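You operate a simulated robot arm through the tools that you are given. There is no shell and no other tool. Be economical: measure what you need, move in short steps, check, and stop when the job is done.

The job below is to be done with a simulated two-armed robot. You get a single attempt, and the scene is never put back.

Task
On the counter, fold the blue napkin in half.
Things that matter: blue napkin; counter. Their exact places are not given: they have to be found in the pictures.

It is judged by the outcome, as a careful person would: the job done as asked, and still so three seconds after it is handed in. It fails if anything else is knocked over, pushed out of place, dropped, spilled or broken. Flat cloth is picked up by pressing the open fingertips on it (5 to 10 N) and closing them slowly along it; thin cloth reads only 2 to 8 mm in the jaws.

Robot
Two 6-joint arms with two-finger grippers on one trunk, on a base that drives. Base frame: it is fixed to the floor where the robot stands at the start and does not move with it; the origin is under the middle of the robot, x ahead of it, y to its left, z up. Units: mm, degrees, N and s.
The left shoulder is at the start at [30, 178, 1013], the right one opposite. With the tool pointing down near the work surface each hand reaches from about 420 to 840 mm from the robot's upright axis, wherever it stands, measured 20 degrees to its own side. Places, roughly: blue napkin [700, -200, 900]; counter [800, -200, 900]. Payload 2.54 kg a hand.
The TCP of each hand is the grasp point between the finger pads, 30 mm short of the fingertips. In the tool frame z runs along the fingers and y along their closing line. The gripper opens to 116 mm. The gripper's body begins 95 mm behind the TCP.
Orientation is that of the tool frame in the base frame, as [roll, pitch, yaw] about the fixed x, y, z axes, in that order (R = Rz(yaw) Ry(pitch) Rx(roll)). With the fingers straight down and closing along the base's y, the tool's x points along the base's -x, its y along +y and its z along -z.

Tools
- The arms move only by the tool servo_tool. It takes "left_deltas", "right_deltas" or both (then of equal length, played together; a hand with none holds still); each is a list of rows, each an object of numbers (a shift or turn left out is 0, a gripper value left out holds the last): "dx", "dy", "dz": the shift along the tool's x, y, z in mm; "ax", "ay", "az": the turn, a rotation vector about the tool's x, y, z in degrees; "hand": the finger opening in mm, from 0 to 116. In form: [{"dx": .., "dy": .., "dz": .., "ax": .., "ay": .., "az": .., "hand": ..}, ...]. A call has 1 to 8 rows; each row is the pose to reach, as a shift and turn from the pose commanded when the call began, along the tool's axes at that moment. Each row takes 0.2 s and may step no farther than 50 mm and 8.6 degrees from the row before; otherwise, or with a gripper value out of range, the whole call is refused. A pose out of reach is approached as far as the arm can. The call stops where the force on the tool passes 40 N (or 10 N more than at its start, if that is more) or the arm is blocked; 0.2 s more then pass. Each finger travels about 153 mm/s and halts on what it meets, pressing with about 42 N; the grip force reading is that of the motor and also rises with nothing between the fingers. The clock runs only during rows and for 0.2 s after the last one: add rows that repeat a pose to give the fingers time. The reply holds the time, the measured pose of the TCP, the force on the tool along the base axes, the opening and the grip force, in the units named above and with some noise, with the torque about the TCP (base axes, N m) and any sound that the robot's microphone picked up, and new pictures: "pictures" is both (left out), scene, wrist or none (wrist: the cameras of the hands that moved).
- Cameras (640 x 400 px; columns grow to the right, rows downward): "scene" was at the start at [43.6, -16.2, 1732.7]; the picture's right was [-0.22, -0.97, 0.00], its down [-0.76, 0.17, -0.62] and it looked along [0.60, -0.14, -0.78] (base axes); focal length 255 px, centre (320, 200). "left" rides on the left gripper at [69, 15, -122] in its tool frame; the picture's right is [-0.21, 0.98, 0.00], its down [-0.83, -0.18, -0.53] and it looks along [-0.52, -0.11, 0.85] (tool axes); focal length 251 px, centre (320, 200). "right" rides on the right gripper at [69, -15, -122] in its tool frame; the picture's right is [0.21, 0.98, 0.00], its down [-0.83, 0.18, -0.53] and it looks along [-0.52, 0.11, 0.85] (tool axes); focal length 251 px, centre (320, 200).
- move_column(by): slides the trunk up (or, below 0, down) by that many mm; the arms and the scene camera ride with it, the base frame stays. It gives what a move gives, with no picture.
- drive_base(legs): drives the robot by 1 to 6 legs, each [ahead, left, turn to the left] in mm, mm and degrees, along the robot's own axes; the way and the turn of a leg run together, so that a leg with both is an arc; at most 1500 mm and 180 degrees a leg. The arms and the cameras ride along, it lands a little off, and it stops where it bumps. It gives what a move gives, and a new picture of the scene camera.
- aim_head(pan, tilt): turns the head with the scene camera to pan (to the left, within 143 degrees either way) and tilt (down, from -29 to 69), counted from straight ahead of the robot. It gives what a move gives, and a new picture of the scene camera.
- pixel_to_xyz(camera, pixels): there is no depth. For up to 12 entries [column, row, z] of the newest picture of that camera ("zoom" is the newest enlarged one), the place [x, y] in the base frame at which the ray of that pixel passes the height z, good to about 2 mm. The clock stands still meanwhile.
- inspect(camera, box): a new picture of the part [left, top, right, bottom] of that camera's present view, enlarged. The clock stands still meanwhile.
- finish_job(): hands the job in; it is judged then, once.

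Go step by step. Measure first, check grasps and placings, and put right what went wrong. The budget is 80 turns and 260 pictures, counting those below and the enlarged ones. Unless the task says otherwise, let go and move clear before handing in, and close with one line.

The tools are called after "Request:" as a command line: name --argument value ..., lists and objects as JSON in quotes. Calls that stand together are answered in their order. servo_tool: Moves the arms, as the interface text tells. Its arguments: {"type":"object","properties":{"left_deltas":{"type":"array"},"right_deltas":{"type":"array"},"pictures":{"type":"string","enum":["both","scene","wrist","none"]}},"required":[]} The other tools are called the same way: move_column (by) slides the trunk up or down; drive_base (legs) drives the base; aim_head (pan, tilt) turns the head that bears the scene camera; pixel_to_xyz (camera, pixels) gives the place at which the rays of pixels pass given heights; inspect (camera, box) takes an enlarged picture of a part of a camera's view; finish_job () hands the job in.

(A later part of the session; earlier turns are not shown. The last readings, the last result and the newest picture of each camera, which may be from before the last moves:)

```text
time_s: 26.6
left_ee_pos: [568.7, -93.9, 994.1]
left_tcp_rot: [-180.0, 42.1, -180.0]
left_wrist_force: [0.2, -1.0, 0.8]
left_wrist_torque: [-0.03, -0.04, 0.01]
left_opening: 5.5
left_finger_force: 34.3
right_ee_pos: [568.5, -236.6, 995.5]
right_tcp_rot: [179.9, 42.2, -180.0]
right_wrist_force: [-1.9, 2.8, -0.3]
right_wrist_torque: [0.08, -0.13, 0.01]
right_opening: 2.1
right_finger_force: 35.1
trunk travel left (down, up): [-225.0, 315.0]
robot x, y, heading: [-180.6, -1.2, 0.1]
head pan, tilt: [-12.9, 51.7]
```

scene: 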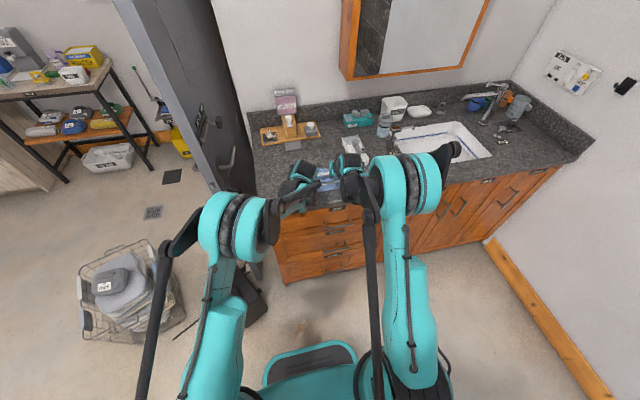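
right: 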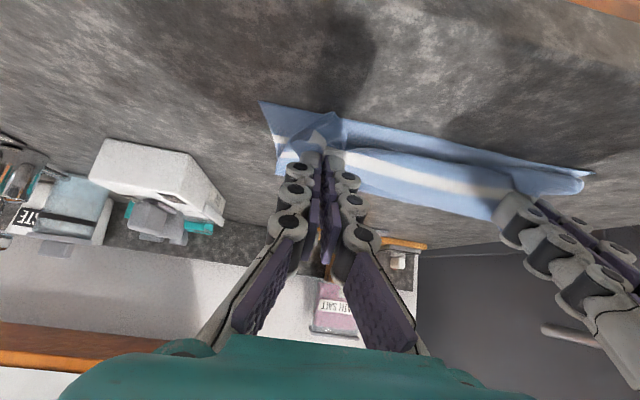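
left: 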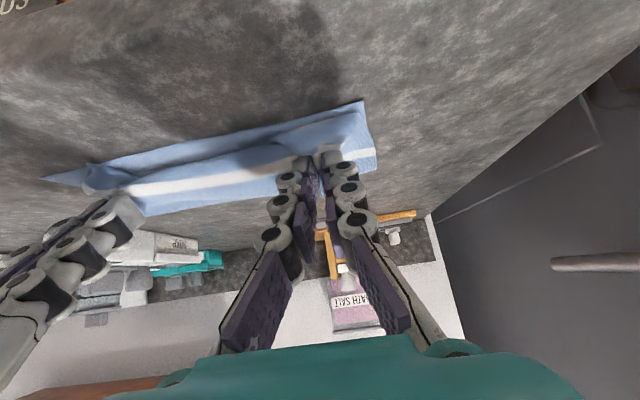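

Request:
servo_tool --left_deltas '[{"dx": 4, "dz": 0.5, "ay": -7.6}, {"dx": 8, "dz": 1.5, "ay": -15.2}, {"dx": 11.5, "dz": 3, "ay": -22.8}, {"dx": 15, "dz": 4.5, "ay": -30.4}, {"dx": 18.4, "dz": 6.3, "ay": -38}, {"dx": 18.4, "dz": 6.3, "ay": -38}]' --right_deltas '[{"dx": 4, "dz": 0.5, "ay": -7.6}, {"dx": 8, "dz": 1.5, "ay": -15.2}, {"dx": 11.5, "dz": 3, "ay": -22.8}, {"dx": 15, "dz": 4.5, "ay": -30.4}, {"dx": 18.4, "dz": 6.3, "ay": -38}, {"dx": 18.4, "dz": 6.3, "ay": -38}]'

Request:
inspect --camera "scene" --box '[260, 110, 400, 240]'

```text
time_s: 28.0
left_ee_pos: [559.8, -93.6, 977.3]
left_tcp_rot: [-179.9, 80.1, -179.9]
left_wrist_force: [-0.4, -0.3, -0.1]
left_wrist_torque: [-0.02, 0.01, -0.01]
left_opening: 5.7
left_finger_force: 34.4
right_ee_pos: [569.9, -239.0, 984.5]
right_tcp_rot: [-179.9, 80.1, 179.9]
right_wrist_force: [0.5, 0.2, 0.4]
right_wrist_torque: [-0.02, 0.02, -0.01]
right_opening: 1.9
right_finger_force: 29.8
right hand out of reach, approached as far as the arm can: row 5, 6
trunk travel left (down, up): [-225.0, 315.0]
robot x, y, heading: [-183.4, 1.5, 0.0]
head pan, tilt: [-12.9, 51.7]
```

scene: 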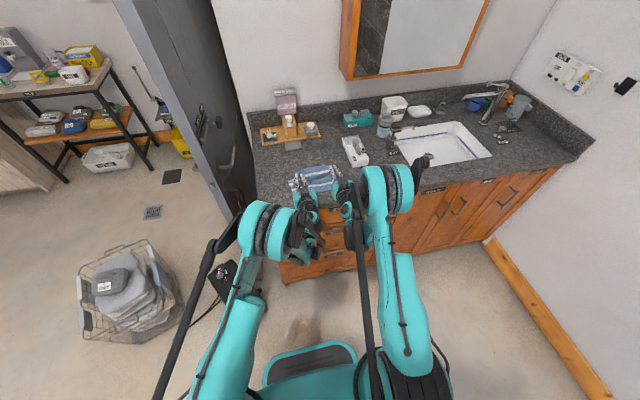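
right: 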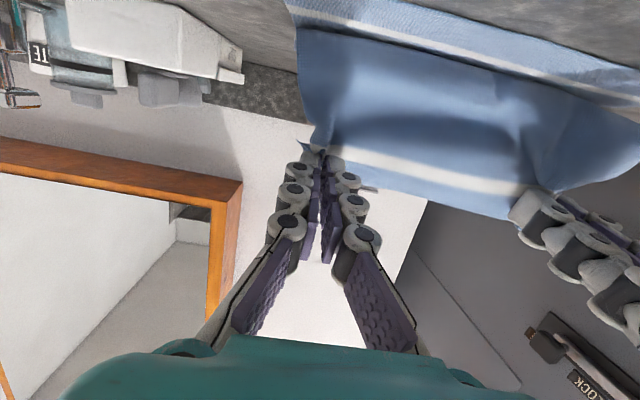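
left: 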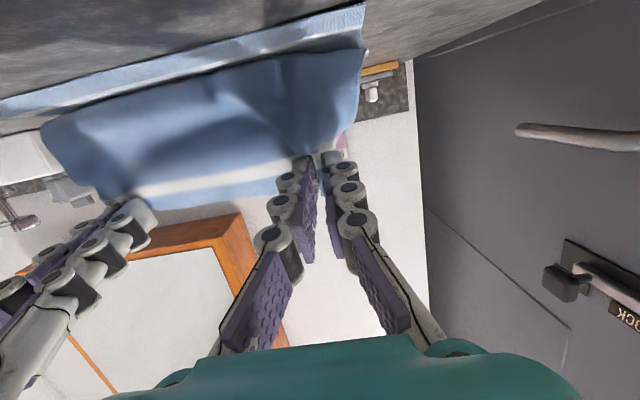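

```text
3.08 times, centred on (330, 175) of scene
```

zoom: 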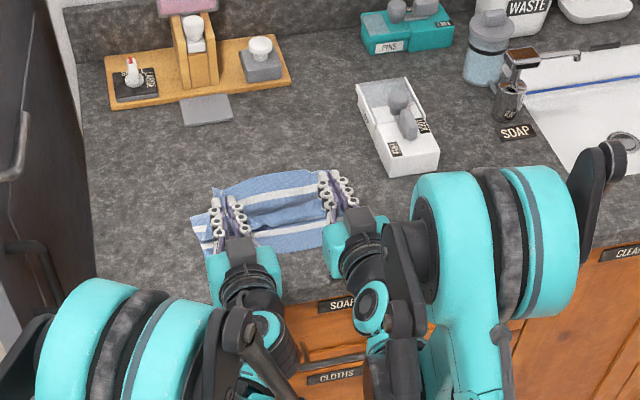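

Now the tail stands up in front of the tips, which is much better. The right arm is short of room, so I'll repeat the trick: hands 60 mm forward, tilt eased to 72°, then drive back 65 mm.

Request:
servo_tool --left_deltas '[{"dx": -6, "dz": 20, "ay": 3}, {"dx": -12, "dz": 40, "ay": 6}, {"dx": -16.5, "dz": 59, "ay": 8}, {"dx": -16.5, "dz": 59, "ay": 8}]' --right_deltas '[{"dx": -3, "dz": 17, "ay": 3}, {"dx": -6, "dz": 34, "ay": 6}, {"dx": -7.9, "dz": 50.4, "ay": 8}, {"dx": -7.9, "dz": 50.4, "ay": 8}]' --pictures "none"

Request:
drive_base --legs '[[-65, 0, 0]]'

```text
time_s: 29.0
left_ee_pos: [620.6, -93.7, 982.6]
left_tcp_rot: [179.9, 72.0, 180.0]
left_wrist_force: [-0.7, -0.4, 0.2]
left_wrist_torque: [-0.01, -0.01, 0.01]
left_opening: 5.6
left_finger_force: 33.7
right_ee_pos: [619.3, -239.4, 981.7]
right_tcp_rot: [180.0, 72.0, 180.0]
right_wrist_force: [-0.5, 0.0, -2.2]
right_wrist_torque: [0.01, 0.04, 0.02]
right_opening: 2.3
right_finger_force: 36.0
trunk travel left (down, up): [-225.0, 315.0]
robot x, y, heading: [-183.5, 1.6, 0.0]
head pan, tilt: [-12.9, 51.7]
```

```text
time_s: 29.9
left_ee_pos: [554.7, -94.5, 983.7]
left_tcp_rot: [180.0, 72.1, 180.0]
left_wrist_force: [0.3, 0.1, -0.1]
left_wrist_torque: [0.0, 0.05, -0.02]
left_opening: 5.5
left_finger_force: 33.9
right_ee_pos: [555.0, -240.7, 983.4]
right_tcp_rot: [179.9, 72.1, 179.9]
right_wrist_force: [-2.7, 0.8, 1.7]
right_wrist_torque: [-0.05, -0.01, -0.03]
right_opening: 0.1
right_finger_force: 27.6
trunk travel left (down, up): [-225.0, 315.0]
robot x, y, heading: [-247.1, 1.2, 0.2]
head pan, tilt: [-12.9, 51.7]
```

scene: 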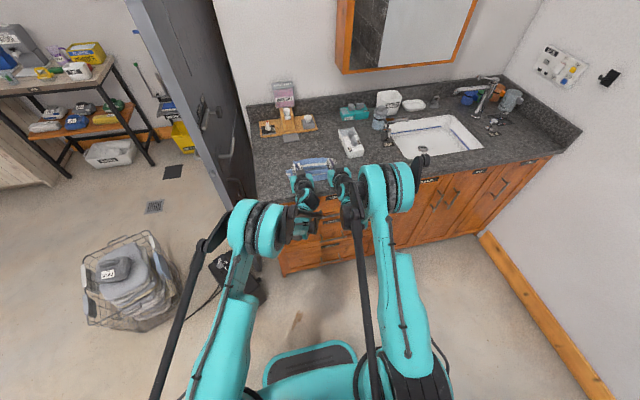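

Request:
servo_tool --left_deltas '[{"dx": 14, "dz": -3, "ay": -2}, {"dx": 27.1, "dz": -5.9, "ay": -4}, {"dx": 39, "dz": -7, "ay": -6}, {"dx": 50.8, "dz": -7.7, "ay": -8}, {"dx": 60, "dz": -8.5, "ay": -9}, {"dx": 69.2, "dz": -9, "ay": -10}, {"dx": 69.2, "dz": -9, "ay": -10}]' --right_deltas '[{"dx": 14, "dz": -3, "ay": -2}, {"dx": 27.1, "dz": -5.9, "ay": -4}, {"dx": 39, "dz": -7, "ay": -6}, {"dx": 50.8, "dz": -7.7, "ay": -8}, {"dx": 60, "dz": -8.5, "ay": -9}, {"dx": 69.2, "dz": -9, "ay": -10}, {"dx": 69.2, "dz": -9, "ay": -10}]'

Request:
inspect --camera "scene" --box '[265, 130, 365, 210]'

```text
time_s: 31.6
left_ee_pos: [525.3, -95.0, 919.0]
left_tcp_rot: [179.9, 82.0, 179.9]
left_wrist_force: [0.5, -0.5, 1.4]
left_wrist_torque: [-0.03, -0.01, 0.02]
left_opening: 5.3
left_finger_force: 34.2
right_ee_pos: [535.2, -240.8, 921.8]
right_tcp_rot: [-180.0, 82.0, 179.9]
right_wrist_force: [-3.6, 0.4, 0.9]
right_wrist_torque: [0.02, 0.01, 0.03]
right_opening: 0.1
right_finger_force: 29.4
right hand out of reach, approached as far as the arm can: row 6, 7
trunk travel left (down, up): [-225.0, 315.0]
robot x, y, heading: [-248.5, -2.2, -0.4]
head pan, tilt: [-12.9, 51.7]
```

scene: 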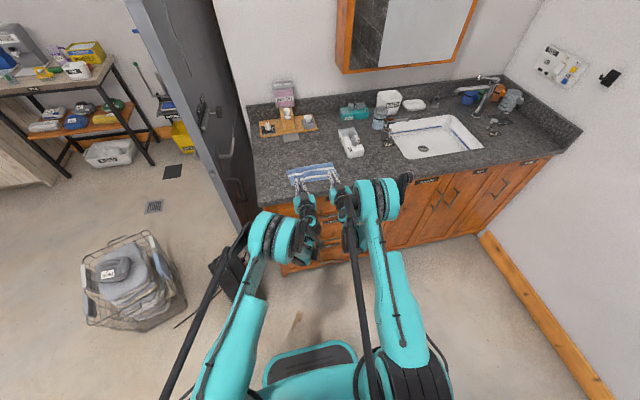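
right: 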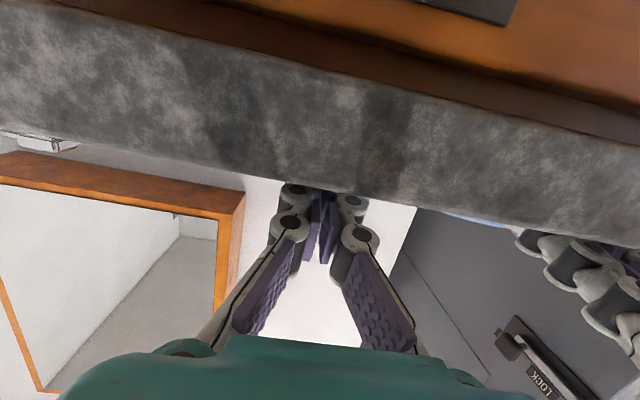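
left: 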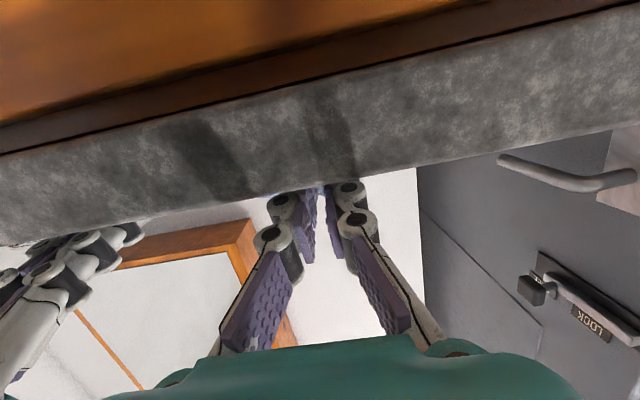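

```text
5.00 times, centred on (315, 170) of scene
```

zoom: 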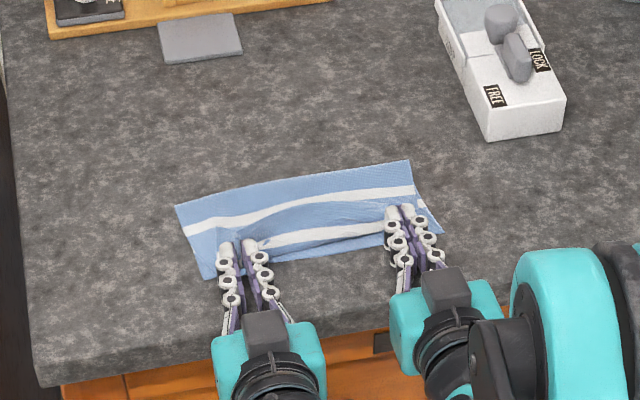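

The fold looks good: the upper layer lies back toward the near edge with the stripe facing properly. I'll measure the fold line and near edge.

Request:
pixel_to_xyz --camera "zoom" --pixels '[[176, 207, 905], [410, 160, 905], [208, 278, 902], [442, 233, 902], [320, 258, 902], [300, 210, 905], [315, 235, 910]]'

Request:
inspect --camera "scene" --box '[285, 155, 345, 195]'

```text
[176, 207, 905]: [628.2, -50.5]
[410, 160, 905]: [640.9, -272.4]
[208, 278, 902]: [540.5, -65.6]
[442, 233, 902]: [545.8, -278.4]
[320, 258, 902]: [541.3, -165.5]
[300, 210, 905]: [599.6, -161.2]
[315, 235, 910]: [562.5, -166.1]
```

```text
10.00 times, centred on (315, 175) of scene
```

zoom: 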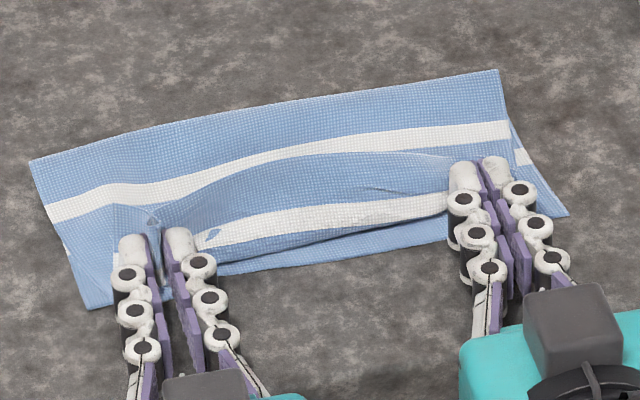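

The upper layer is turned over properly with its edge near the bottom layer's near edge (x≈541), but there's slack in the upper sheet and the fold line sits at ~635 instead of ~660. I'll release, back out along the fingers and then smooth the slack forward.

Request:
servo_tool --left_deltas '[{"hand": 10}, {"hand": 22}, {"hand": 30}, {"dz": -15}, {"dz": -35}, {"dz": -65}, {"dz": -100}, {"dz": -140}]' --right_deltas '[{"hand": 10}, {"hand": 22}, {"hand": 30}, {"dz": -15}, {"dz": -35}, {"dz": -65}, {"dz": -100}, {"dz": -140}]' --pictures "none"

Request:
inspect --camera "scene" --box '[285, 155, 345, 195]'

```text
time_s: 33.4
left_ee_pos: [427.0, -121.5, 955.8]
left_tcp_rot: [-180.0, 82.1, -180.0]
left_wrist_force: [-0.2, 1.1, -0.6]
left_wrist_torque: [0.03, 0.03, -0.02]
left_opening: 30.0
left_finger_force: 0.0
left hand out of reach, approached as far as the arm can: row 7, 8
right_ee_pos: [493.6, -254.3, 1006.4]
right_tcp_rot: [-179.9, 81.9, -179.9]
right_wrist_force: [-1.6, 0.3, 1.1]
right_wrist_torque: [-0.04, 0.02, 0.01]
right_opening: 30.2
right_finger_force: 0.1
right hand out of reach, approached as far as the arm can: row 4, 5, 6, 7, 8
trunk travel left (down, up): [-225.0, 315.0]
robot x, y, heading: [-247.4, 1.6, -0.0]
head pan, tilt: [-12.9, 51.7]
```

```text
10.00 times, centred on (315, 175) of scene
```

zoom: 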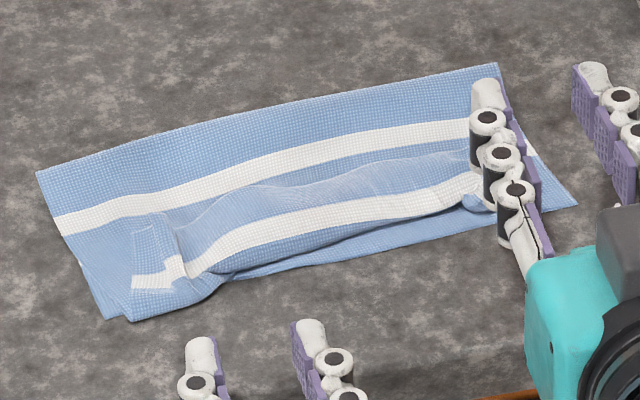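

The fold is released and lies nicely, with some slack ridges. I'll raise both hands and bring them upright for a clear view.

Request:
servo_tool --left_deltas '[{"dx": -40}, {"dx": -80}, {"dx": -110}, {"dx": -120, "ay": 8}, {"dx": -120, "ay": 16}, {"dx": -120, "ay": 24}, {"dx": -120, "ay": 32}, {"dx": -120, "ay": 40}]' --right_deltas '[{"dx": -30}, {"dx": -60}, {"dx": -70}, {"dx": -70, "ay": 8}, {"dx": -70, "ay": 16}, {"dx": -70, "ay": 24}, {"dx": -70, "ay": 32}, {"dx": -70, "ay": 40}]' --pictures "none"

Request:
servo_tool --left_deltas '[{"ay": 8}, {"ay": 16}, {"ay": 24}, {"ay": 32}, {"ay": 40}, {"ay": 42}]' --right_deltas '[{"ay": 8}, {"ay": 16}, {"ay": 24}, {"ay": 32}, {"ay": 40}, {"ay": 42}]'

Request:
inspect --camera "scene" --box '[285, 155, 345, 195]'

```text
time_s: 35.1
left_ee_pos: [445.9, -120.8, 1072.5]
left_tcp_rot: [180.0, 41.8, 179.9]
left_wrist_force: [0.0, 1.0, 0.2]
left_wrist_torque: [-0.04, 0.03, 0.01]
left_opening: 29.7
left_finger_force: 0.1
right_ee_pos: [504.8, -256.8, 1072.8]
right_tcp_rot: [-179.9, 41.9, 179.9]
right_wrist_force: [0.6, 0.1, 0.6]
right_wrist_torque: [0.03, 0.02, 0.01]
right_opening: 29.8
right_finger_force: 0.0
trunk travel left (down, up): [-225.0, 315.0]
robot x, y, heading: [-249.1, 3.3, 0.1]
head pan, tilt: [-12.9, 51.7]
```

```text
time_s: 36.5
left_ee_pos: [445.2, -120.1, 1074.6]
left_tcp_rot: [180.0, 0.0, 179.9]
left_wrist_force: [0.3, -0.3, -0.3]
left_wrist_torque: [0.02, -0.02, 0.03]
left_opening: 30.0
left_finger_force: 0.1
right_ee_pos: [503.6, -257.4, 1072.9]
right_tcp_rot: [-180.0, -0.1, -180.0]
right_wrist_force: [0.1, -1.0, -0.6]
right_wrist_torque: [0.0, -0.03, 0.01]
right_opening: 30.1
right_finger_force: 0.2
trunk travel left (down, up): [-225.0, 315.0]
robot x, y, heading: [-251.2, -1.5, 0.1]
head pan, tilt: [-12.9, 51.7]
```

scene: 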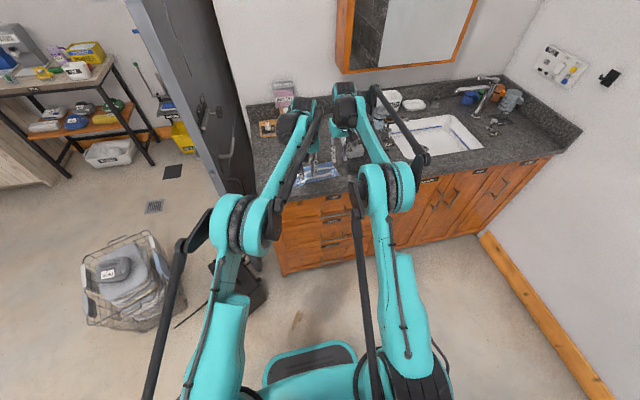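
right: 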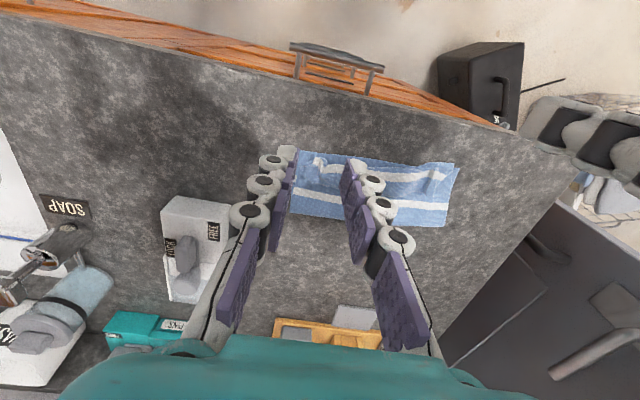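
left: 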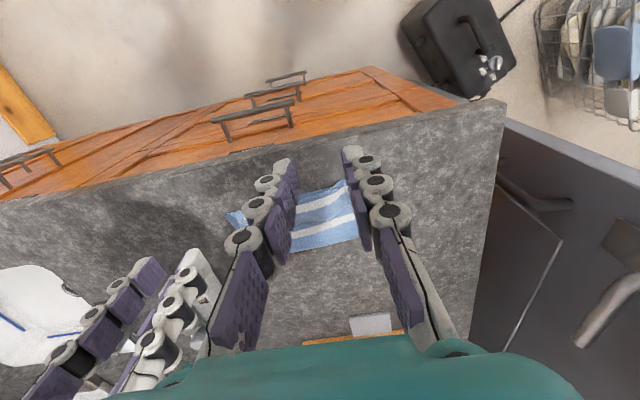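

```text
10.00 times, centred on (315, 175) of scene
```

zoom: 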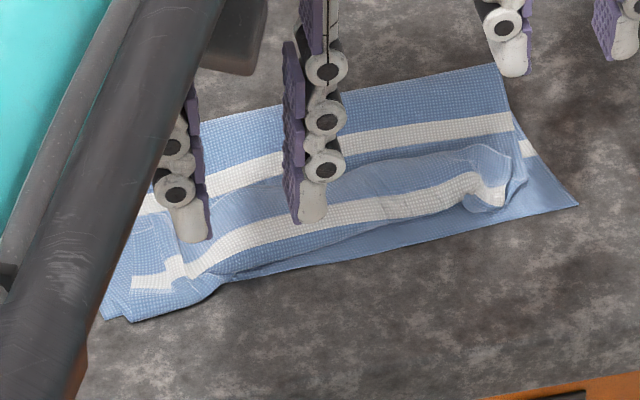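

The napkin is folded and I want to tidy it. A closer look from the right wrist camera comes first.

Request:
inspect --camera "right" --box '[270, 130, 480, 240]'

```text
3.05 times, centred on (375, 185) of right
```

zoom: 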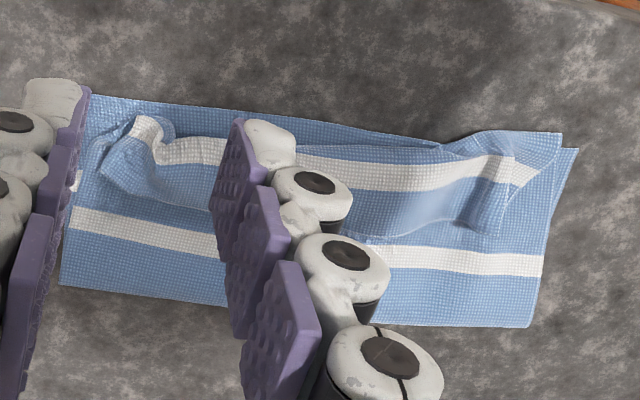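

Request:
servo_tool --left_deltas '[{"dy": 40}, {"dy": 80}, {"dy": 120}, {"dy": 140}, {"dy": 140}, {"dy": 140}]' --right_deltas '[{"dy": 10, "hand": 116}, {"dy": 20}, {"dy": 40}, {"dy": 60}, {"dy": 85}, {"dy": 85}]' --pictures "none"

Request:
inspect --camera "right" --box '[220, 110, 440, 250]'

Request:
inspect --camera "scene" --box '[285, 155, 345, 195]'

```text
time_s: 38.0
left_ee_pos: [446.5, 19.2, 1072.8]
left_tcp_rot: [180.0, -0.1, 179.9]
left_wrist_force: [0.2, 0.1, 0.1]
left_wrist_torque: [0.01, 0.03, -0.01]
left_opening: 29.9
left_finger_force: 0.0
right_ee_pos: [506.2, -169.8, 1072.8]
right_tcp_rot: [180.0, 0.0, 180.0]
right_wrist_force: [0.2, 0.2, -0.9]
right_wrist_torque: [0.04, -0.02, 0.01]
right_opening: 116.1
right_finger_force: 0.0
trunk travel left (down, up): [-225.0, 315.0]
robot x, y, heading: [-250.1, -0.6, 0.0]
head pan, tilt: [-12.9, 51.7]
```

```text
2.86 times, centred on (330, 180) of right
```

zoom: 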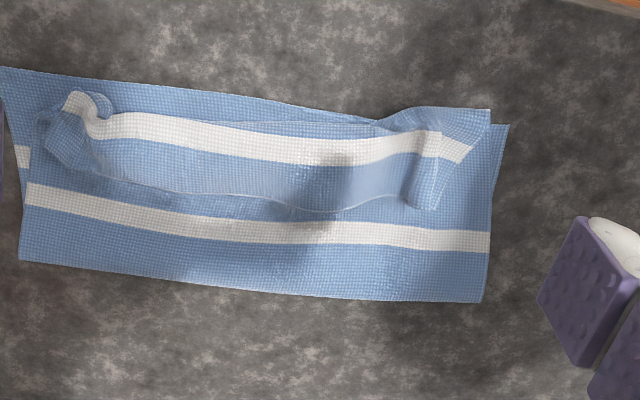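

```text
10.00 times, centred on (315, 175) of scene
```

zoom: 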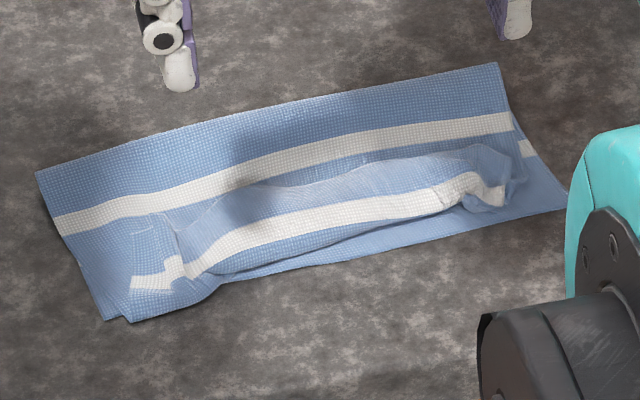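

The left corner lines up well, but the upper layer has a pleat of slack across it and the right corner is curled ~25 mm short. I'll drive ahead for reach, then gently drag the upper layer forward over the pleat so the fold rolls out to ~660.

Request:
drive_base --legs '[[150, 0, 0]]'

Request:
servo_tool --right_deltas '[{"dx": 20, "dz": 30, "hand": 100}, {"dx": 46, "dz": 60}, {"dx": 46, "dz": 90}, {"dx": 46, "dz": 110}, {"dx": 46, "dz": 110}]' --pictures "wrist"

```text
time_s: 39.3
left_ee_pos: [597.5, 19.9, 1072.6]
left_tcp_rot: [-180.0, -0.1, 179.9]
left_wrist_force: [-0.5, -0.9, 0.0]
left_wrist_torque: [0.02, 0.03, 0.01]
left_opening: 29.9
left_finger_force: 0.0
right_ee_pos: [656.0, -172.4, 1071.3]
right_tcp_rot: [-180.0, -0.1, 179.8]
right_wrist_force: [-0.5, -0.2, 0.5]
right_wrist_torque: [-0.01, 0.08, -0.02]
right_opening: 116.0
right_finger_force: 0.1
trunk travel left (down, up): [-225.0, 315.0]
robot x, y, heading: [-100.3, -0.4, -0.1]
head pan, tilt: [-12.9, 51.7]
```

scene: 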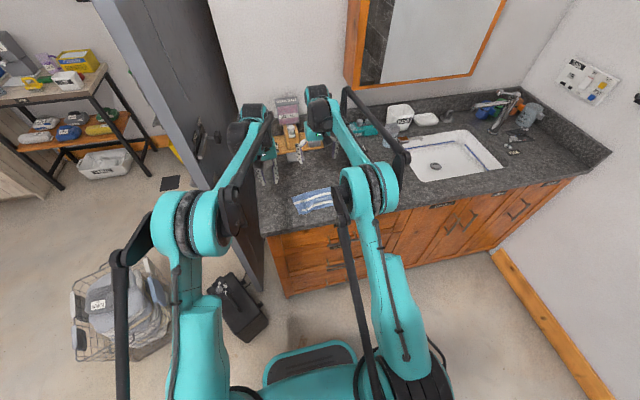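

```text
time_s: 40.5
left_ee_pos: [595.3, 19.1, 1072.9]
left_tcp_rot: [180.0, 0.0, 179.8]
left_wrist_force: [0.9, 0.2, 0.3]
left_wrist_torque: [0.01, 0.02, 0.01]
left_opening: 29.8
left_finger_force: 0.1
right_ee_pos: [607.7, -173.4, 960.8]
right_tcp_rot: [179.9, -0.1, 179.8]
right_wrist_force: [0.3, 1.1, -0.2]
right_wrist_torque: [-0.02, -0.01, 0.0]
right_opening: 100.0
right_finger_force: 0.1
trunk travel left (down, up): [-225.0, 315.0]
robot x, y, heading: [-100.3, 0.6, 0.1]
head pan, tilt: [-12.9, 51.7]
```

right: 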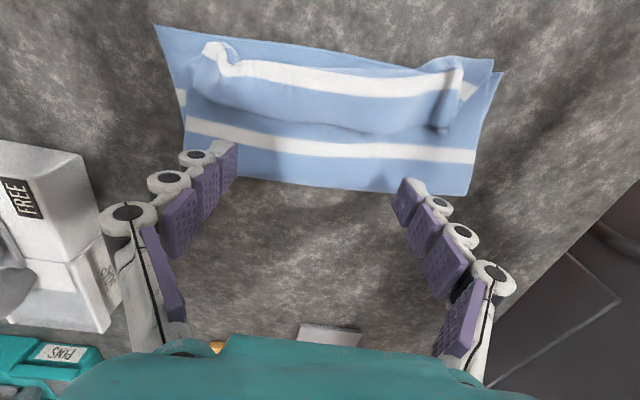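

Request:
pixel_to_xyz --camera "right" --pixels '[[186, 150, 905], [467, 195, 905], [330, 180, 905], [153, 25, 902], [502, 73, 902], [330, 120, 908], [215, 95, 910], [440, 130, 910], [335, 145, 905], [215, 42, 920], [494, 60, 905]]'

```text
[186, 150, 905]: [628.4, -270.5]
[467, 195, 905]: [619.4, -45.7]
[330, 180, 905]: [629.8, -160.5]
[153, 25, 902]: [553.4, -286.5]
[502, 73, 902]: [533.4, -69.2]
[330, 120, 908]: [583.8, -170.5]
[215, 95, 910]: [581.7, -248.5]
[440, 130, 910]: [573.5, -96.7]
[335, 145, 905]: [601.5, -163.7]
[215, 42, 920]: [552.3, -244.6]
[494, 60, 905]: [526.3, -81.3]
```

Geometry check: the mid stripe (x≈600) should sit on the fold near 662, so the upper layer must roll forward about 60 mm. I'll press lightly on the stripe and drag forward.

Request:
servo_tool --right_deltas '[{"dx": 5, "dz": 15}, {"dx": 5, "dz": 24}, {"dx": 5, "dz": 26}, {"dx": 5, "dz": 27}, {"dx": 5, "dz": 28}, {"dx": 5, "dz": 28}]' --pictures "none"

```text
time_s: 41.9
left_ee_pos: [596.3, 18.3, 1073.3]
left_tcp_rot: [179.9, 0.1, 180.0]
left_wrist_force: [-0.2, 0.4, -0.2]
left_wrist_torque: [0.0, 0.0, 0.01]
left_opening: 30.1
left_finger_force: 0.0
right_ee_pos: [603.0, -171.9, 934.4]
right_tcp_rot: [180.0, 0.1, 179.8]
right_wrist_force: [-0.9, 0.6, 0.7]
right_wrist_torque: [0.0, 0.01, 0.04]
right_opening: 99.9
right_finger_force: 0.2
trunk travel left (down, up): [-225.0, 315.0]
robot x, y, heading: [-99.4, -0.2, -0.1]
head pan, tilt: [-12.9, 51.7]
```

Request:
servo_tool --right_deltas '[{"dz": 0.7}, {"dz": 1.3}, {"dz": 1.3}]' --pictures "none"

```text
time_s: 42.7
left_ee_pos: [596.8, 18.6, 1071.6]
left_tcp_rot: [179.9, 0.0, 179.9]
left_wrist_force: [1.3, 0.6, 0.0]
left_wrist_torque: [0.02, 0.01, 0.03]
left_opening: 29.9
left_finger_force: 0.0
right_ee_pos: [602.5, -171.6, 932.8]
right_tcp_rot: [180.0, 0.0, 179.9]
right_wrist_force: [0.5, -0.4, 0.9]
right_wrist_torque: [0.04, -0.01, 0.0]
right_opening: 99.8
right_finger_force: 0.1
trunk travel left (down, up): [-225.0, 315.0]
robot x, y, heading: [-99.2, -0.7, -0.2]
head pan, tilt: [-12.9, 51.7]
```

Request:
servo_tool --right_deltas '[{"dz": 0.5}, {"dz": 1}, {"dz": 1}]' --pictures "none"

```text
time_s: 43.5
left_ee_pos: [595.5, 19.1, 1073.0]
left_tcp_rot: [-180.0, 0.0, 179.9]
left_wrist_force: [-0.3, 0.7, -0.7]
left_wrist_torque: [0.05, 0.01, 0.0]
left_opening: 29.8
left_finger_force: 0.1
right_ee_pos: [602.7, -172.2, 932.6]
right_tcp_rot: [180.0, -0.1, 179.9]
right_wrist_force: [0.8, -0.8, 0.1]
right_wrist_torque: [-0.01, -0.03, -0.05]
right_opening: 100.0
right_finger_force: 0.1
trunk travel left (down, up): [-225.0, 315.0]
robot x, y, heading: [-101.3, 3.5, -0.1]
head pan, tilt: [-12.9, 51.7]
```

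Request:
servo_tool --right_deltas '[{"dz": 0.5}, {"dz": 0.8}, {"dz": 0.8}]' --pictures "wrist"

```text
time_s: 44.3
left_ee_pos: [595.5, 19.2, 1071.8]
left_tcp_rot: [180.0, 0.1, 179.9]
left_wrist_force: [0.3, 0.2, -0.5]
left_wrist_torque: [-0.03, 0.01, 0.03]
left_opening: 30.1
left_finger_force: 0.1
right_ee_pos: [603.1, -172.0, 931.9]
right_tcp_rot: [-179.9, 0.0, 179.8]
right_wrist_force: [0.5, 0.0, -0.6]
right_wrist_torque: [0.03, -0.02, 0.0]
right_opening: 100.2
right_finger_force: 0.0
trunk travel left (down, up): [-225.0, 315.0]
robot x, y, heading: [-100.0, -1.6, -0.0]
head pan, tilt: [-12.9, 51.7]
```

right: 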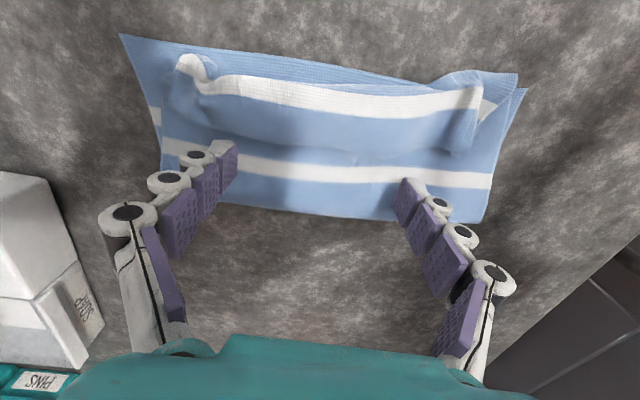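

Request:
servo_tool --right_deltas '[{"dz": 0.5}, {"dz": 0.9}, {"dz": 0.9}]' --pictures "none"

```text
time_s: 45.1
left_ee_pos: [595.5, 18.8, 1072.2]
left_tcp_rot: [-179.9, 0.0, 179.9]
left_wrist_force: [0.0, 1.2, 0.2]
left_wrist_torque: [-0.02, -0.05, 0.01]
left_opening: 29.9
left_finger_force: 0.0
right_ee_pos: [603.6, -172.2, 930.0]
right_tcp_rot: [-179.9, -0.1, 179.9]
right_wrist_force: [0.1, 0.2, -0.2]
right_wrist_torque: [0.01, 0.01, 0.02]
right_opening: 99.9
right_finger_force: 0.2
trunk travel left (down, up): [-225.0, 315.0]
robot x, y, heading: [-100.5, 1.5, 0.1]
head pan, tilt: [-12.9, 51.7]
```

Request:
servo_tool --right_deltas '[{"dz": 0.5}, {"dz": 1}, {"dz": 1.4}, {"dz": 1.4}]' --pictures "none"

```text
time_s: 46.1
left_ee_pos: [596.1, 19.1, 1072.1]
left_tcp_rot: [-180.0, 0.0, 179.9]
left_wrist_force: [-0.3, 0.2, -0.3]
left_wrist_torque: [-0.04, 0.03, 0.01]
left_opening: 29.9
left_finger_force: 0.0
right_ee_pos: [602.9, -172.5, 929.3]
right_tcp_rot: [180.0, 0.1, 179.9]
right_wrist_force: [0.2, 0.1, -0.2]
right_wrist_torque: [-0.01, -0.01, 0.0]
right_opening: 99.7
right_finger_force: 0.1
trunk travel left (down, up): [-225.0, 315.0]
robot x, y, heading: [-96.6, 0.9, -0.2]
head pan, tilt: [-12.9, 51.7]
```

Request:
servo_tool --right_deltas '[{"dz": 0.7}, {"dz": 1.4}, {"dz": 2}, {"dz": 2}]' --pictures "none"

```text
time_s: 47.1
left_ee_pos: [596.1, 18.8, 1072.4]
left_tcp_rot: [180.0, -0.1, 179.9]
left_wrist_force: [0.2, 0.0, 0.0]
left_wrist_torque: [0.0, 0.01, 0.01]
left_opening: 30.1
left_finger_force: 0.0
right_ee_pos: [603.3, -172.4, 924.9]
right_tcp_rot: [180.0, 0.0, 179.9]
right_wrist_force: [-0.1, 0.2, 0.2]
right_wrist_torque: [-0.02, 0.01, 0.0]
right_opening: 100.1
right_finger_force: 0.1
trunk travel left (down, up): [-225.0, 315.0]
robot x, y, heading: [-101.1, -0.2, -0.1]
head pan, tilt: [-12.9, 51.7]
```

Wide open, the linkage pulls the tips up, so contact is lower. I'll continue down.

Request:
servo_tool --right_deltas '[{"dz": 0.8}, {"dz": 1.6}, {"dz": 2.4}, {"dz": 2.4}]' --pictures "none"

```text
time_s: 48.1
left_ee_pos: [595.5, 18.2, 1072.5]
left_tcp_rot: [-180.0, -0.1, 179.9]
left_wrist_force: [-0.2, 0.0, -0.1]
left_wrist_torque: [0.0, -0.01, -0.01]
left_opening: 30.0
left_finger_force: 0.1
right_ee_pos: [602.7, -171.5, 924.3]
right_tcp_rot: [179.9, -0.1, 179.9]
right_wrist_force: [-0.2, -0.2, 0.0]
right_wrist_torque: [0.02, -0.01, 0.01]
right_opening: 99.9
right_finger_force: 0.1
trunk travel left (down, up): [-225.0, 315.0]
robot x, y, heading: [-100.7, 3.1, -0.2]
head pan, tilt: [-12.9, 51.7]
```

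Request:
servo_tool --right_deltas '[{"dz": 0.8}, {"dz": 1.6}, {"dz": 2.4}, {"dz": 3}, {"dz": 3}]' --pictures "wrist"

```text
time_s: 49.3
left_ee_pos: [595.4, 19.3, 1072.9]
left_tcp_rot: [-179.9, 0.1, 179.8]
left_wrist_force: [0.4, 0.0, -0.3]
left_wrist_torque: [0.0, 0.02, 0.0]
left_opening: 29.9
left_finger_force: 0.0
right_ee_pos: [603.8, -172.5, 920.6]
right_tcp_rot: [180.0, 0.1, 180.0]
right_wrist_force: [0.8, 0.5, 0.9]
right_wrist_torque: [-0.01, 0.0, -0.02]
right_opening: 100.1
right_finger_force: 0.0
trunk travel left (down, up): [-225.0, 315.0]
robot x, y, heading: [-97.8, -1.4, -0.2]
head pan, tilt: [-12.9, 51.7]
```

right: 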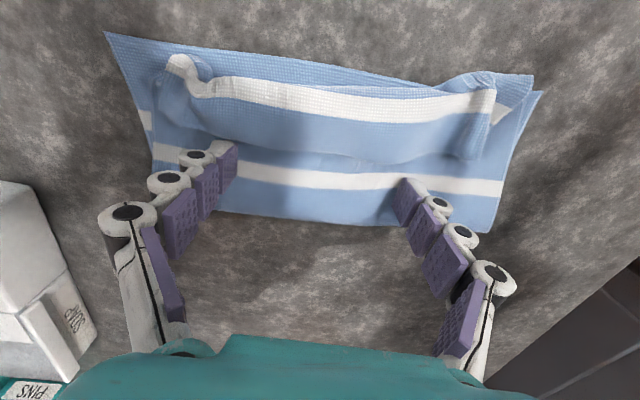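

Request:
servo_tool --right_deltas '[{"dz": 0.6}, {"dz": 1.2}, {"dz": 1.8}, {"dz": 1.8}]' --pictures "none"

```text
time_s: 50.3
left_ee_pos: [595.3, 18.7, 1073.3]
left_tcp_rot: [180.0, 0.0, 179.9]
left_wrist_force: [-0.8, -0.2, 0.1]
left_wrist_torque: [-0.02, 0.04, 0.02]
left_opening: 30.0
left_finger_force: 0.1
right_ee_pos: [603.4, -172.1, 919.7]
right_tcp_rot: [-180.0, 0.0, 179.9]
right_wrist_force: [-0.1, 0.4, 0.3]
right_wrist_torque: [-0.02, 0.01, 0.0]
right_opening: 100.2
right_finger_force: 0.2
trunk travel left (down, up): [-225.0, 315.0]
robot x, y, heading: [-96.9, -2.5, 0.2]
head pan, tilt: [-12.9, 51.7]
```

Request:
servo_tool --right_deltas '[{"dz": 0.8}, {"dz": 1.6}, {"dz": 2.2}, {"dz": 2.2}]' --pictures "none"

```text
time_s: 51.3
left_ee_pos: [594.8, 19.1, 1073.5]
left_tcp_rot: [179.9, 0.1, 179.9]
left_wrist_force: [-0.1, -0.9, -1.2]
left_wrist_torque: [0.03, 0.04, 0.01]
left_opening: 30.1
left_finger_force: 0.0
right_ee_pos: [602.2, -171.2, 918.5]
right_tcp_rot: [180.0, -0.1, 179.9]
right_wrist_force: [0.8, -0.1, 30.7]
right_wrist_torque: [-0.08, 0.03, 0.01]
right_opening: 98.4
right_finger_force: 18.6
trunk travel left (down, up): [-225.0, 315.0]
robot x, y, heading: [-100.1, -2.1, -0.4]
head pan, tilt: [-12.9, 51.7]
```

Contact at last (31 N). I'll ease to about 6 N and drag forward in small steps.

Request:
servo_tool --right_deltas '[{"dz": -0.9}, {"dz": -0.9, "dx": -7}, {"dz": -0.9, "dx": -14}, {"dz": -0.9, "dx": -21}, {"dz": -0.9, "dx": -28}]' --pictures "wrist"

```text
time_s: 52.5
left_ee_pos: [594.5, 19.1, 1072.6]
left_tcp_rot: [179.9, 0.0, 179.9]
left_wrist_force: [0.1, -0.4, 0.0]
left_wrist_torque: [0.0, 0.01, -0.02]
left_opening: 30.1
left_finger_force: 0.1
right_ee_pos: [629.7, -173.2, 919.5]
right_tcp_rot: [-179.9, 0.0, 179.8]
right_wrist_force: [-1.5, -0.2, 15.3]
right_wrist_torque: [0.0, 0.06, 0.02]
right_opening: 101.2
right_finger_force: 9.4
trunk travel left (down, up): [-225.0, 315.0]
robot x, y, heading: [-97.1, 3.2, 0.2]
head pan, tilt: [-12.9, 51.7]
```

right: 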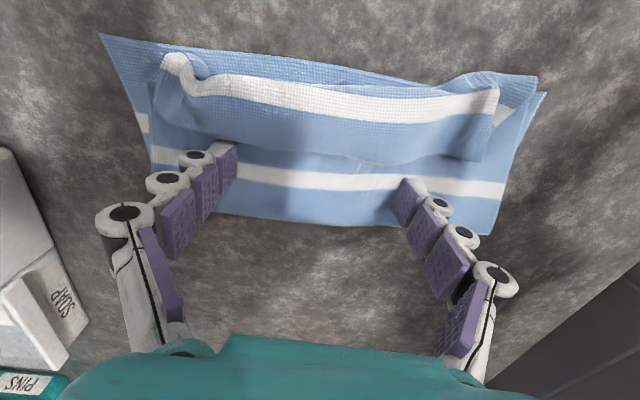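

The whole napkin slid along together (cloth on cloth grips harder than on the counter), so ironing won't work. Better plan: grip the upper layer by its standing ridges, unfold it flat, then pinch along the middle stripe, lift so both halves hang, and lay them down together. First I'll raise the hand and look.

Request:
servo_tool --right_deltas '[{"dz": -20}, {"dz": -60}, {"dz": -100, "dx": 30}, {"dz": -130, "dx": 70}, {"dz": -130, "dx": 100}, {"dz": -130, "dx": 100}]' --pictures "none"

Request:
inspect --camera "right" --box '[160, 60, 480, 260]'

Request:
inspect --camera "scene" --box '[280, 170, 350, 220]'

```text
time_s: 53.9
left_ee_pos: [595.5, 19.0, 1072.1]
left_tcp_rot: [180.0, -0.1, 179.9]
left_wrist_force: [-0.6, 0.3, -1.7]
left_wrist_torque: [-0.04, -0.01, -0.01]
left_opening: 30.0
left_finger_force: 0.1
right_ee_pos: [530.6, -169.8, 1050.1]
right_tcp_rot: [-180.0, -0.1, 179.9]
right_wrist_force: [-0.3, -0.8, -0.2]
right_wrist_torque: [0.0, -0.01, -0.03]
right_opening: 100.0
right_finger_force: 0.1
trunk travel left (down, up): [-225.0, 315.0]
robot x, y, heading: [-97.5, -0.9, -0.0]
head pan, tilt: [-12.9, 51.7]
```

```text
2.00 times, centred on (320, 160) of right
```

zoom: 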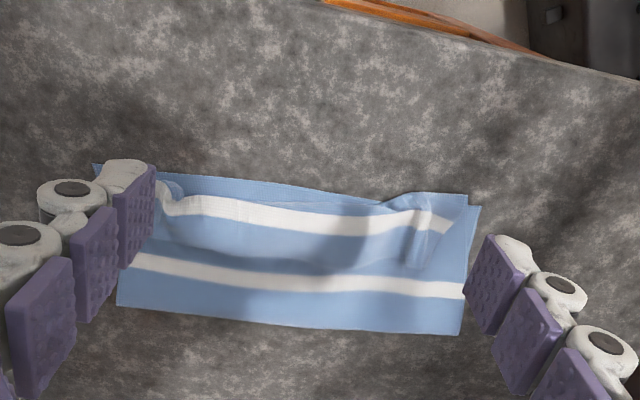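

```text
8.00 times, centred on (315, 195) of scene
```

zoom: 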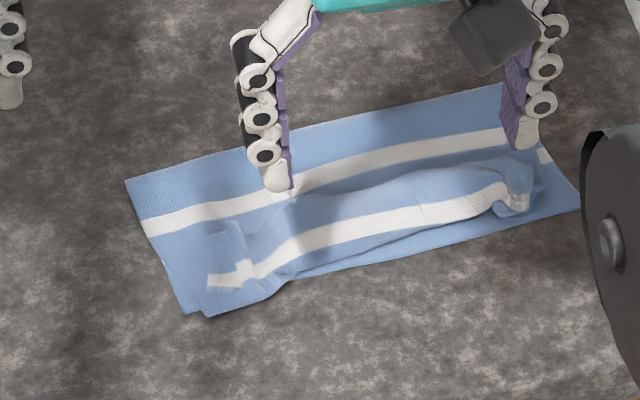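

Request:
pixel_to_xyz --camera "right" --pixels '[[372.5, 177.5, 912], [372.5, 160, 912], [371, 190, 912], [241.5, 157, 915], [244, 167, 910], [219, 212, 903], [390, 227, 903], [206, 142, 902], [400, 163, 902]]'

Request:
pixel_to_xyz --camera "zoom" --pixels '[[243, 232, 912], [248, 270, 912], [520, 165, 915], [500, 200, 912], [525, 205, 908], [128, 180, 903], [580, 208, 902]]'

```text
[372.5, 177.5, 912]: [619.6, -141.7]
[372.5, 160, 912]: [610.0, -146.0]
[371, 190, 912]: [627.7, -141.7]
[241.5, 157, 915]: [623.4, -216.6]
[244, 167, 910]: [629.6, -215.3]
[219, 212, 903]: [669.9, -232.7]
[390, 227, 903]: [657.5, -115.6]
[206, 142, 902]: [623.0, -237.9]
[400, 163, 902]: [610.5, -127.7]
```

```text
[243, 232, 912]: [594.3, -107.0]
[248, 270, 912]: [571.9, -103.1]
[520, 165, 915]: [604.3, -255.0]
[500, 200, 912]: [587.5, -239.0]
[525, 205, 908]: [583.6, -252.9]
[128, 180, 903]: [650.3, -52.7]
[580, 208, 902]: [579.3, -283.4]
```

The right wrist readings used its older picture, so I trust the scene ones: the left ridge is at about (583,-105) and the right curl at about (590,-248). I'll hover both hands above them.

Request:
servo_tool --left_deltas '[{"dy": -20, "dx": 5, "hand": 40}, {"dy": -60, "dx": 10, "dz": 0}, {"dy": -95, "dx": 15, "dz": 20}, {"dy": -124, "dx": 17, "dz": 50}, {"dy": -124, "dx": 17, "dz": 80}, {"dy": -124, "dx": 17, "dz": 100}]' --right_deltas '[{"dy": -40, "dx": -20, "hand": 40}, {"dy": -78, "dx": -40}, {"dy": -78, "dx": -57, "dz": 20}, {"dy": -78, "dx": -57, "dz": 45}, {"dy": -78, "dx": -57, "dz": 65}, {"dy": -78, "dx": -57, "dz": 78}]'

```text
time_s: 55.3
left_ee_pos: [578.1, -105.8, 973.8]
left_tcp_rot: [-179.9, -0.1, 179.8]
left_wrist_force: [-0.8, -0.1, -0.1]
left_wrist_torque: [0.02, 0.0, -0.01]
left_opening: 39.7
left_finger_force: 0.0
right_ee_pos: [588.6, -249.0, 969.3]
right_tcp_rot: [-180.0, 0.0, 179.9]
right_wrist_force: [0.3, -0.5, 0.3]
right_wrist_torque: [0.03, 0.01, 0.01]
right_opening: 40.2
right_finger_force: 0.1
trunk travel left (down, up): [-225.0, 315.0]
robot x, y, heading: [-98.8, 0.9, -0.2]
head pan, tilt: [-12.9, 51.7]
```

scene: 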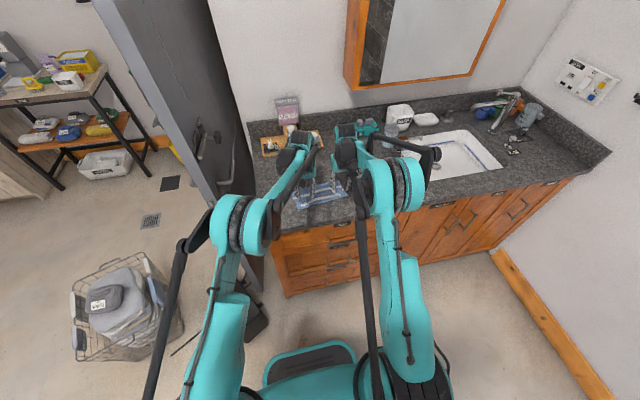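
right: 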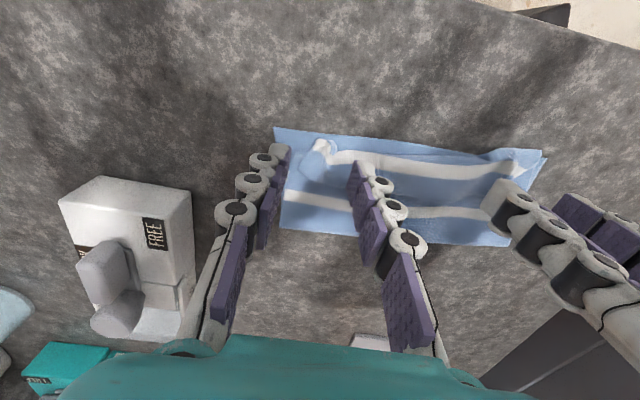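
left: 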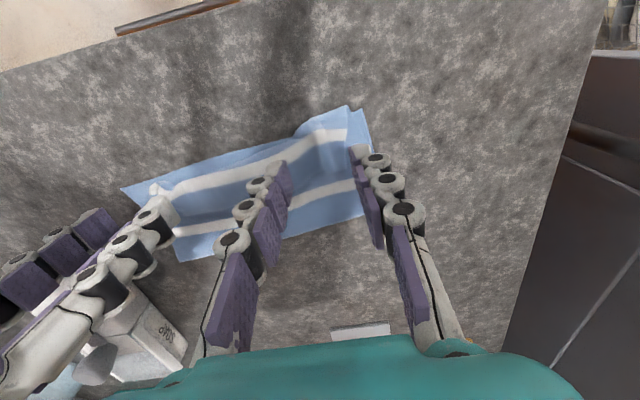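

Request:
inspect --camera "left" --box '[240, 80, 400, 220]'

Request:
inspect --camera "right" --box '[250, 110, 410, 250]'

Request:
pixel_to_xyz --camera "left" --pixels '[[310, 160, 910], [305, 140, 910], [340, 108, 905], [316, 122, 905], [154, 190, 915]]'

Request:
pixel_to_xyz --camera "right" --pixels '[[322, 145, 920], [315, 170, 910], [330, 155, 915], [515, 155, 905], [350, 215, 903], [282, 228, 903], [510, 247, 903]]'

```text
2.86 times, centred on (320, 150) of left
```

zoom: 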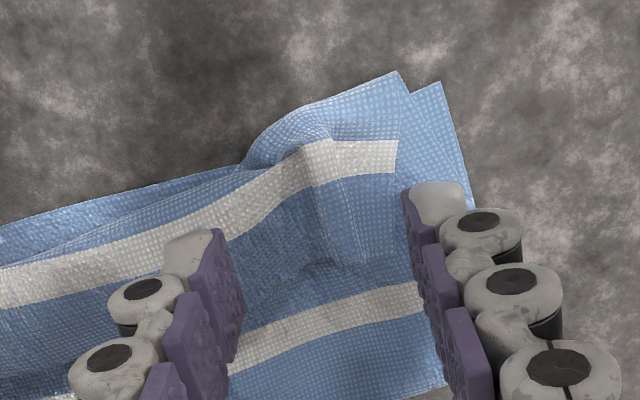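

```text
2.86 times, centred on (330, 180) of right
```

zoom: 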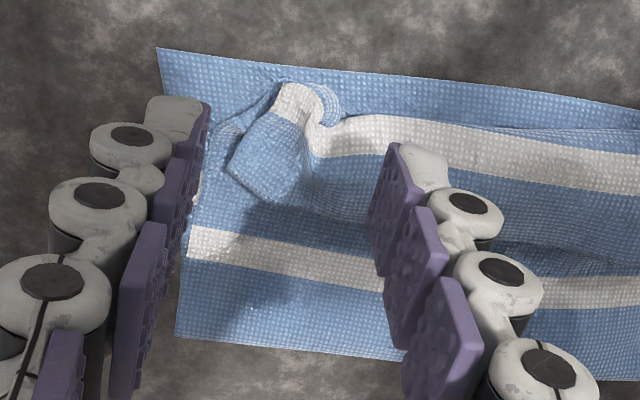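

```text
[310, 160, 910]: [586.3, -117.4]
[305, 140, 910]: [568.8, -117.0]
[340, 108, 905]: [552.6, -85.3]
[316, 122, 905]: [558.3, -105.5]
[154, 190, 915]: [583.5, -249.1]
```

```text
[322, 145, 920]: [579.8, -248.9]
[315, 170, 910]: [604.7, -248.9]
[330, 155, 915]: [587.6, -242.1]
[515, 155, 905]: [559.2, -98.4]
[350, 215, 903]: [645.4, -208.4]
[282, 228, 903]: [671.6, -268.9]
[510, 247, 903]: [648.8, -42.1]
```

Ridges found: left at about (570,-108), right curl at about (582,-248). I'll descend to just above contact and pinch only the standing ridge.

Request:
servo_tool --left_deltas '[{"dx": 9, "dy": -3, "dz": 15}, {"dx": 9, "dy": -3, "dz": 30}, {"dx": 9, "dy": -3, "dz": 38}, {"dx": 9, "dy": -3, "dz": 41}]' --right_deltas '[{"dx": 6, "dy": 2, "dz": 12}, {"dx": 6, "dy": 2, "dz": 25}, {"dx": 6, "dy": 2, "dz": 33}, {"dx": 6, "dy": 2, "dz": 36}]' --pictures "wrist"

```text
time_s: 56.3
left_ee_pos: [568.8, -108.0, 932.1]
left_tcp_rot: [179.9, 0.0, 179.9]
left_wrist_force: [0.3, 0.4, 4.3]
left_wrist_torque: [-0.02, -0.07, 0.01]
left_opening: 40.1
left_finger_force: 0.1
right_ee_pos: [581.3, -247.2, 934.9]
right_tcp_rot: [180.0, 0.0, 179.9]
right_wrist_force: [0.0, -0.3, -0.5]
right_wrist_torque: [0.0, -0.02, 0.0]
right_opening: 40.1
right_finger_force: 0.0
trunk travel left (down, up): [-225.0, 315.0]
robot x, y, heading: [-98.7, -2.8, -0.2]
head pan, tilt: [-12.9, 51.7]
```

right: 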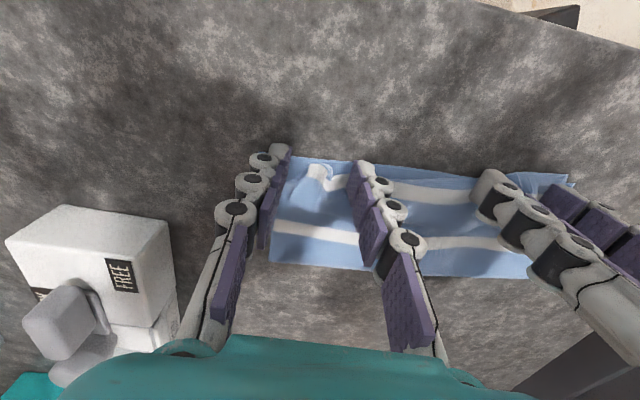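
left: 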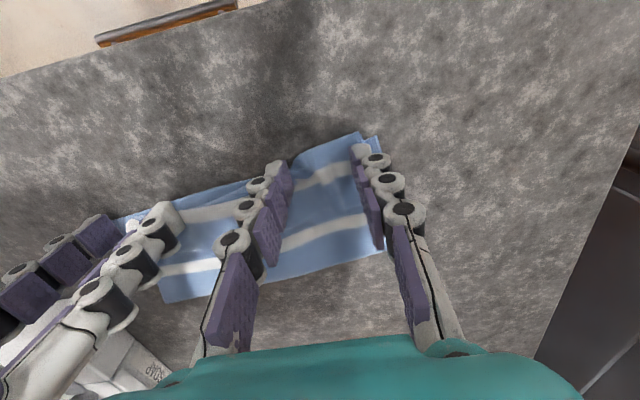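

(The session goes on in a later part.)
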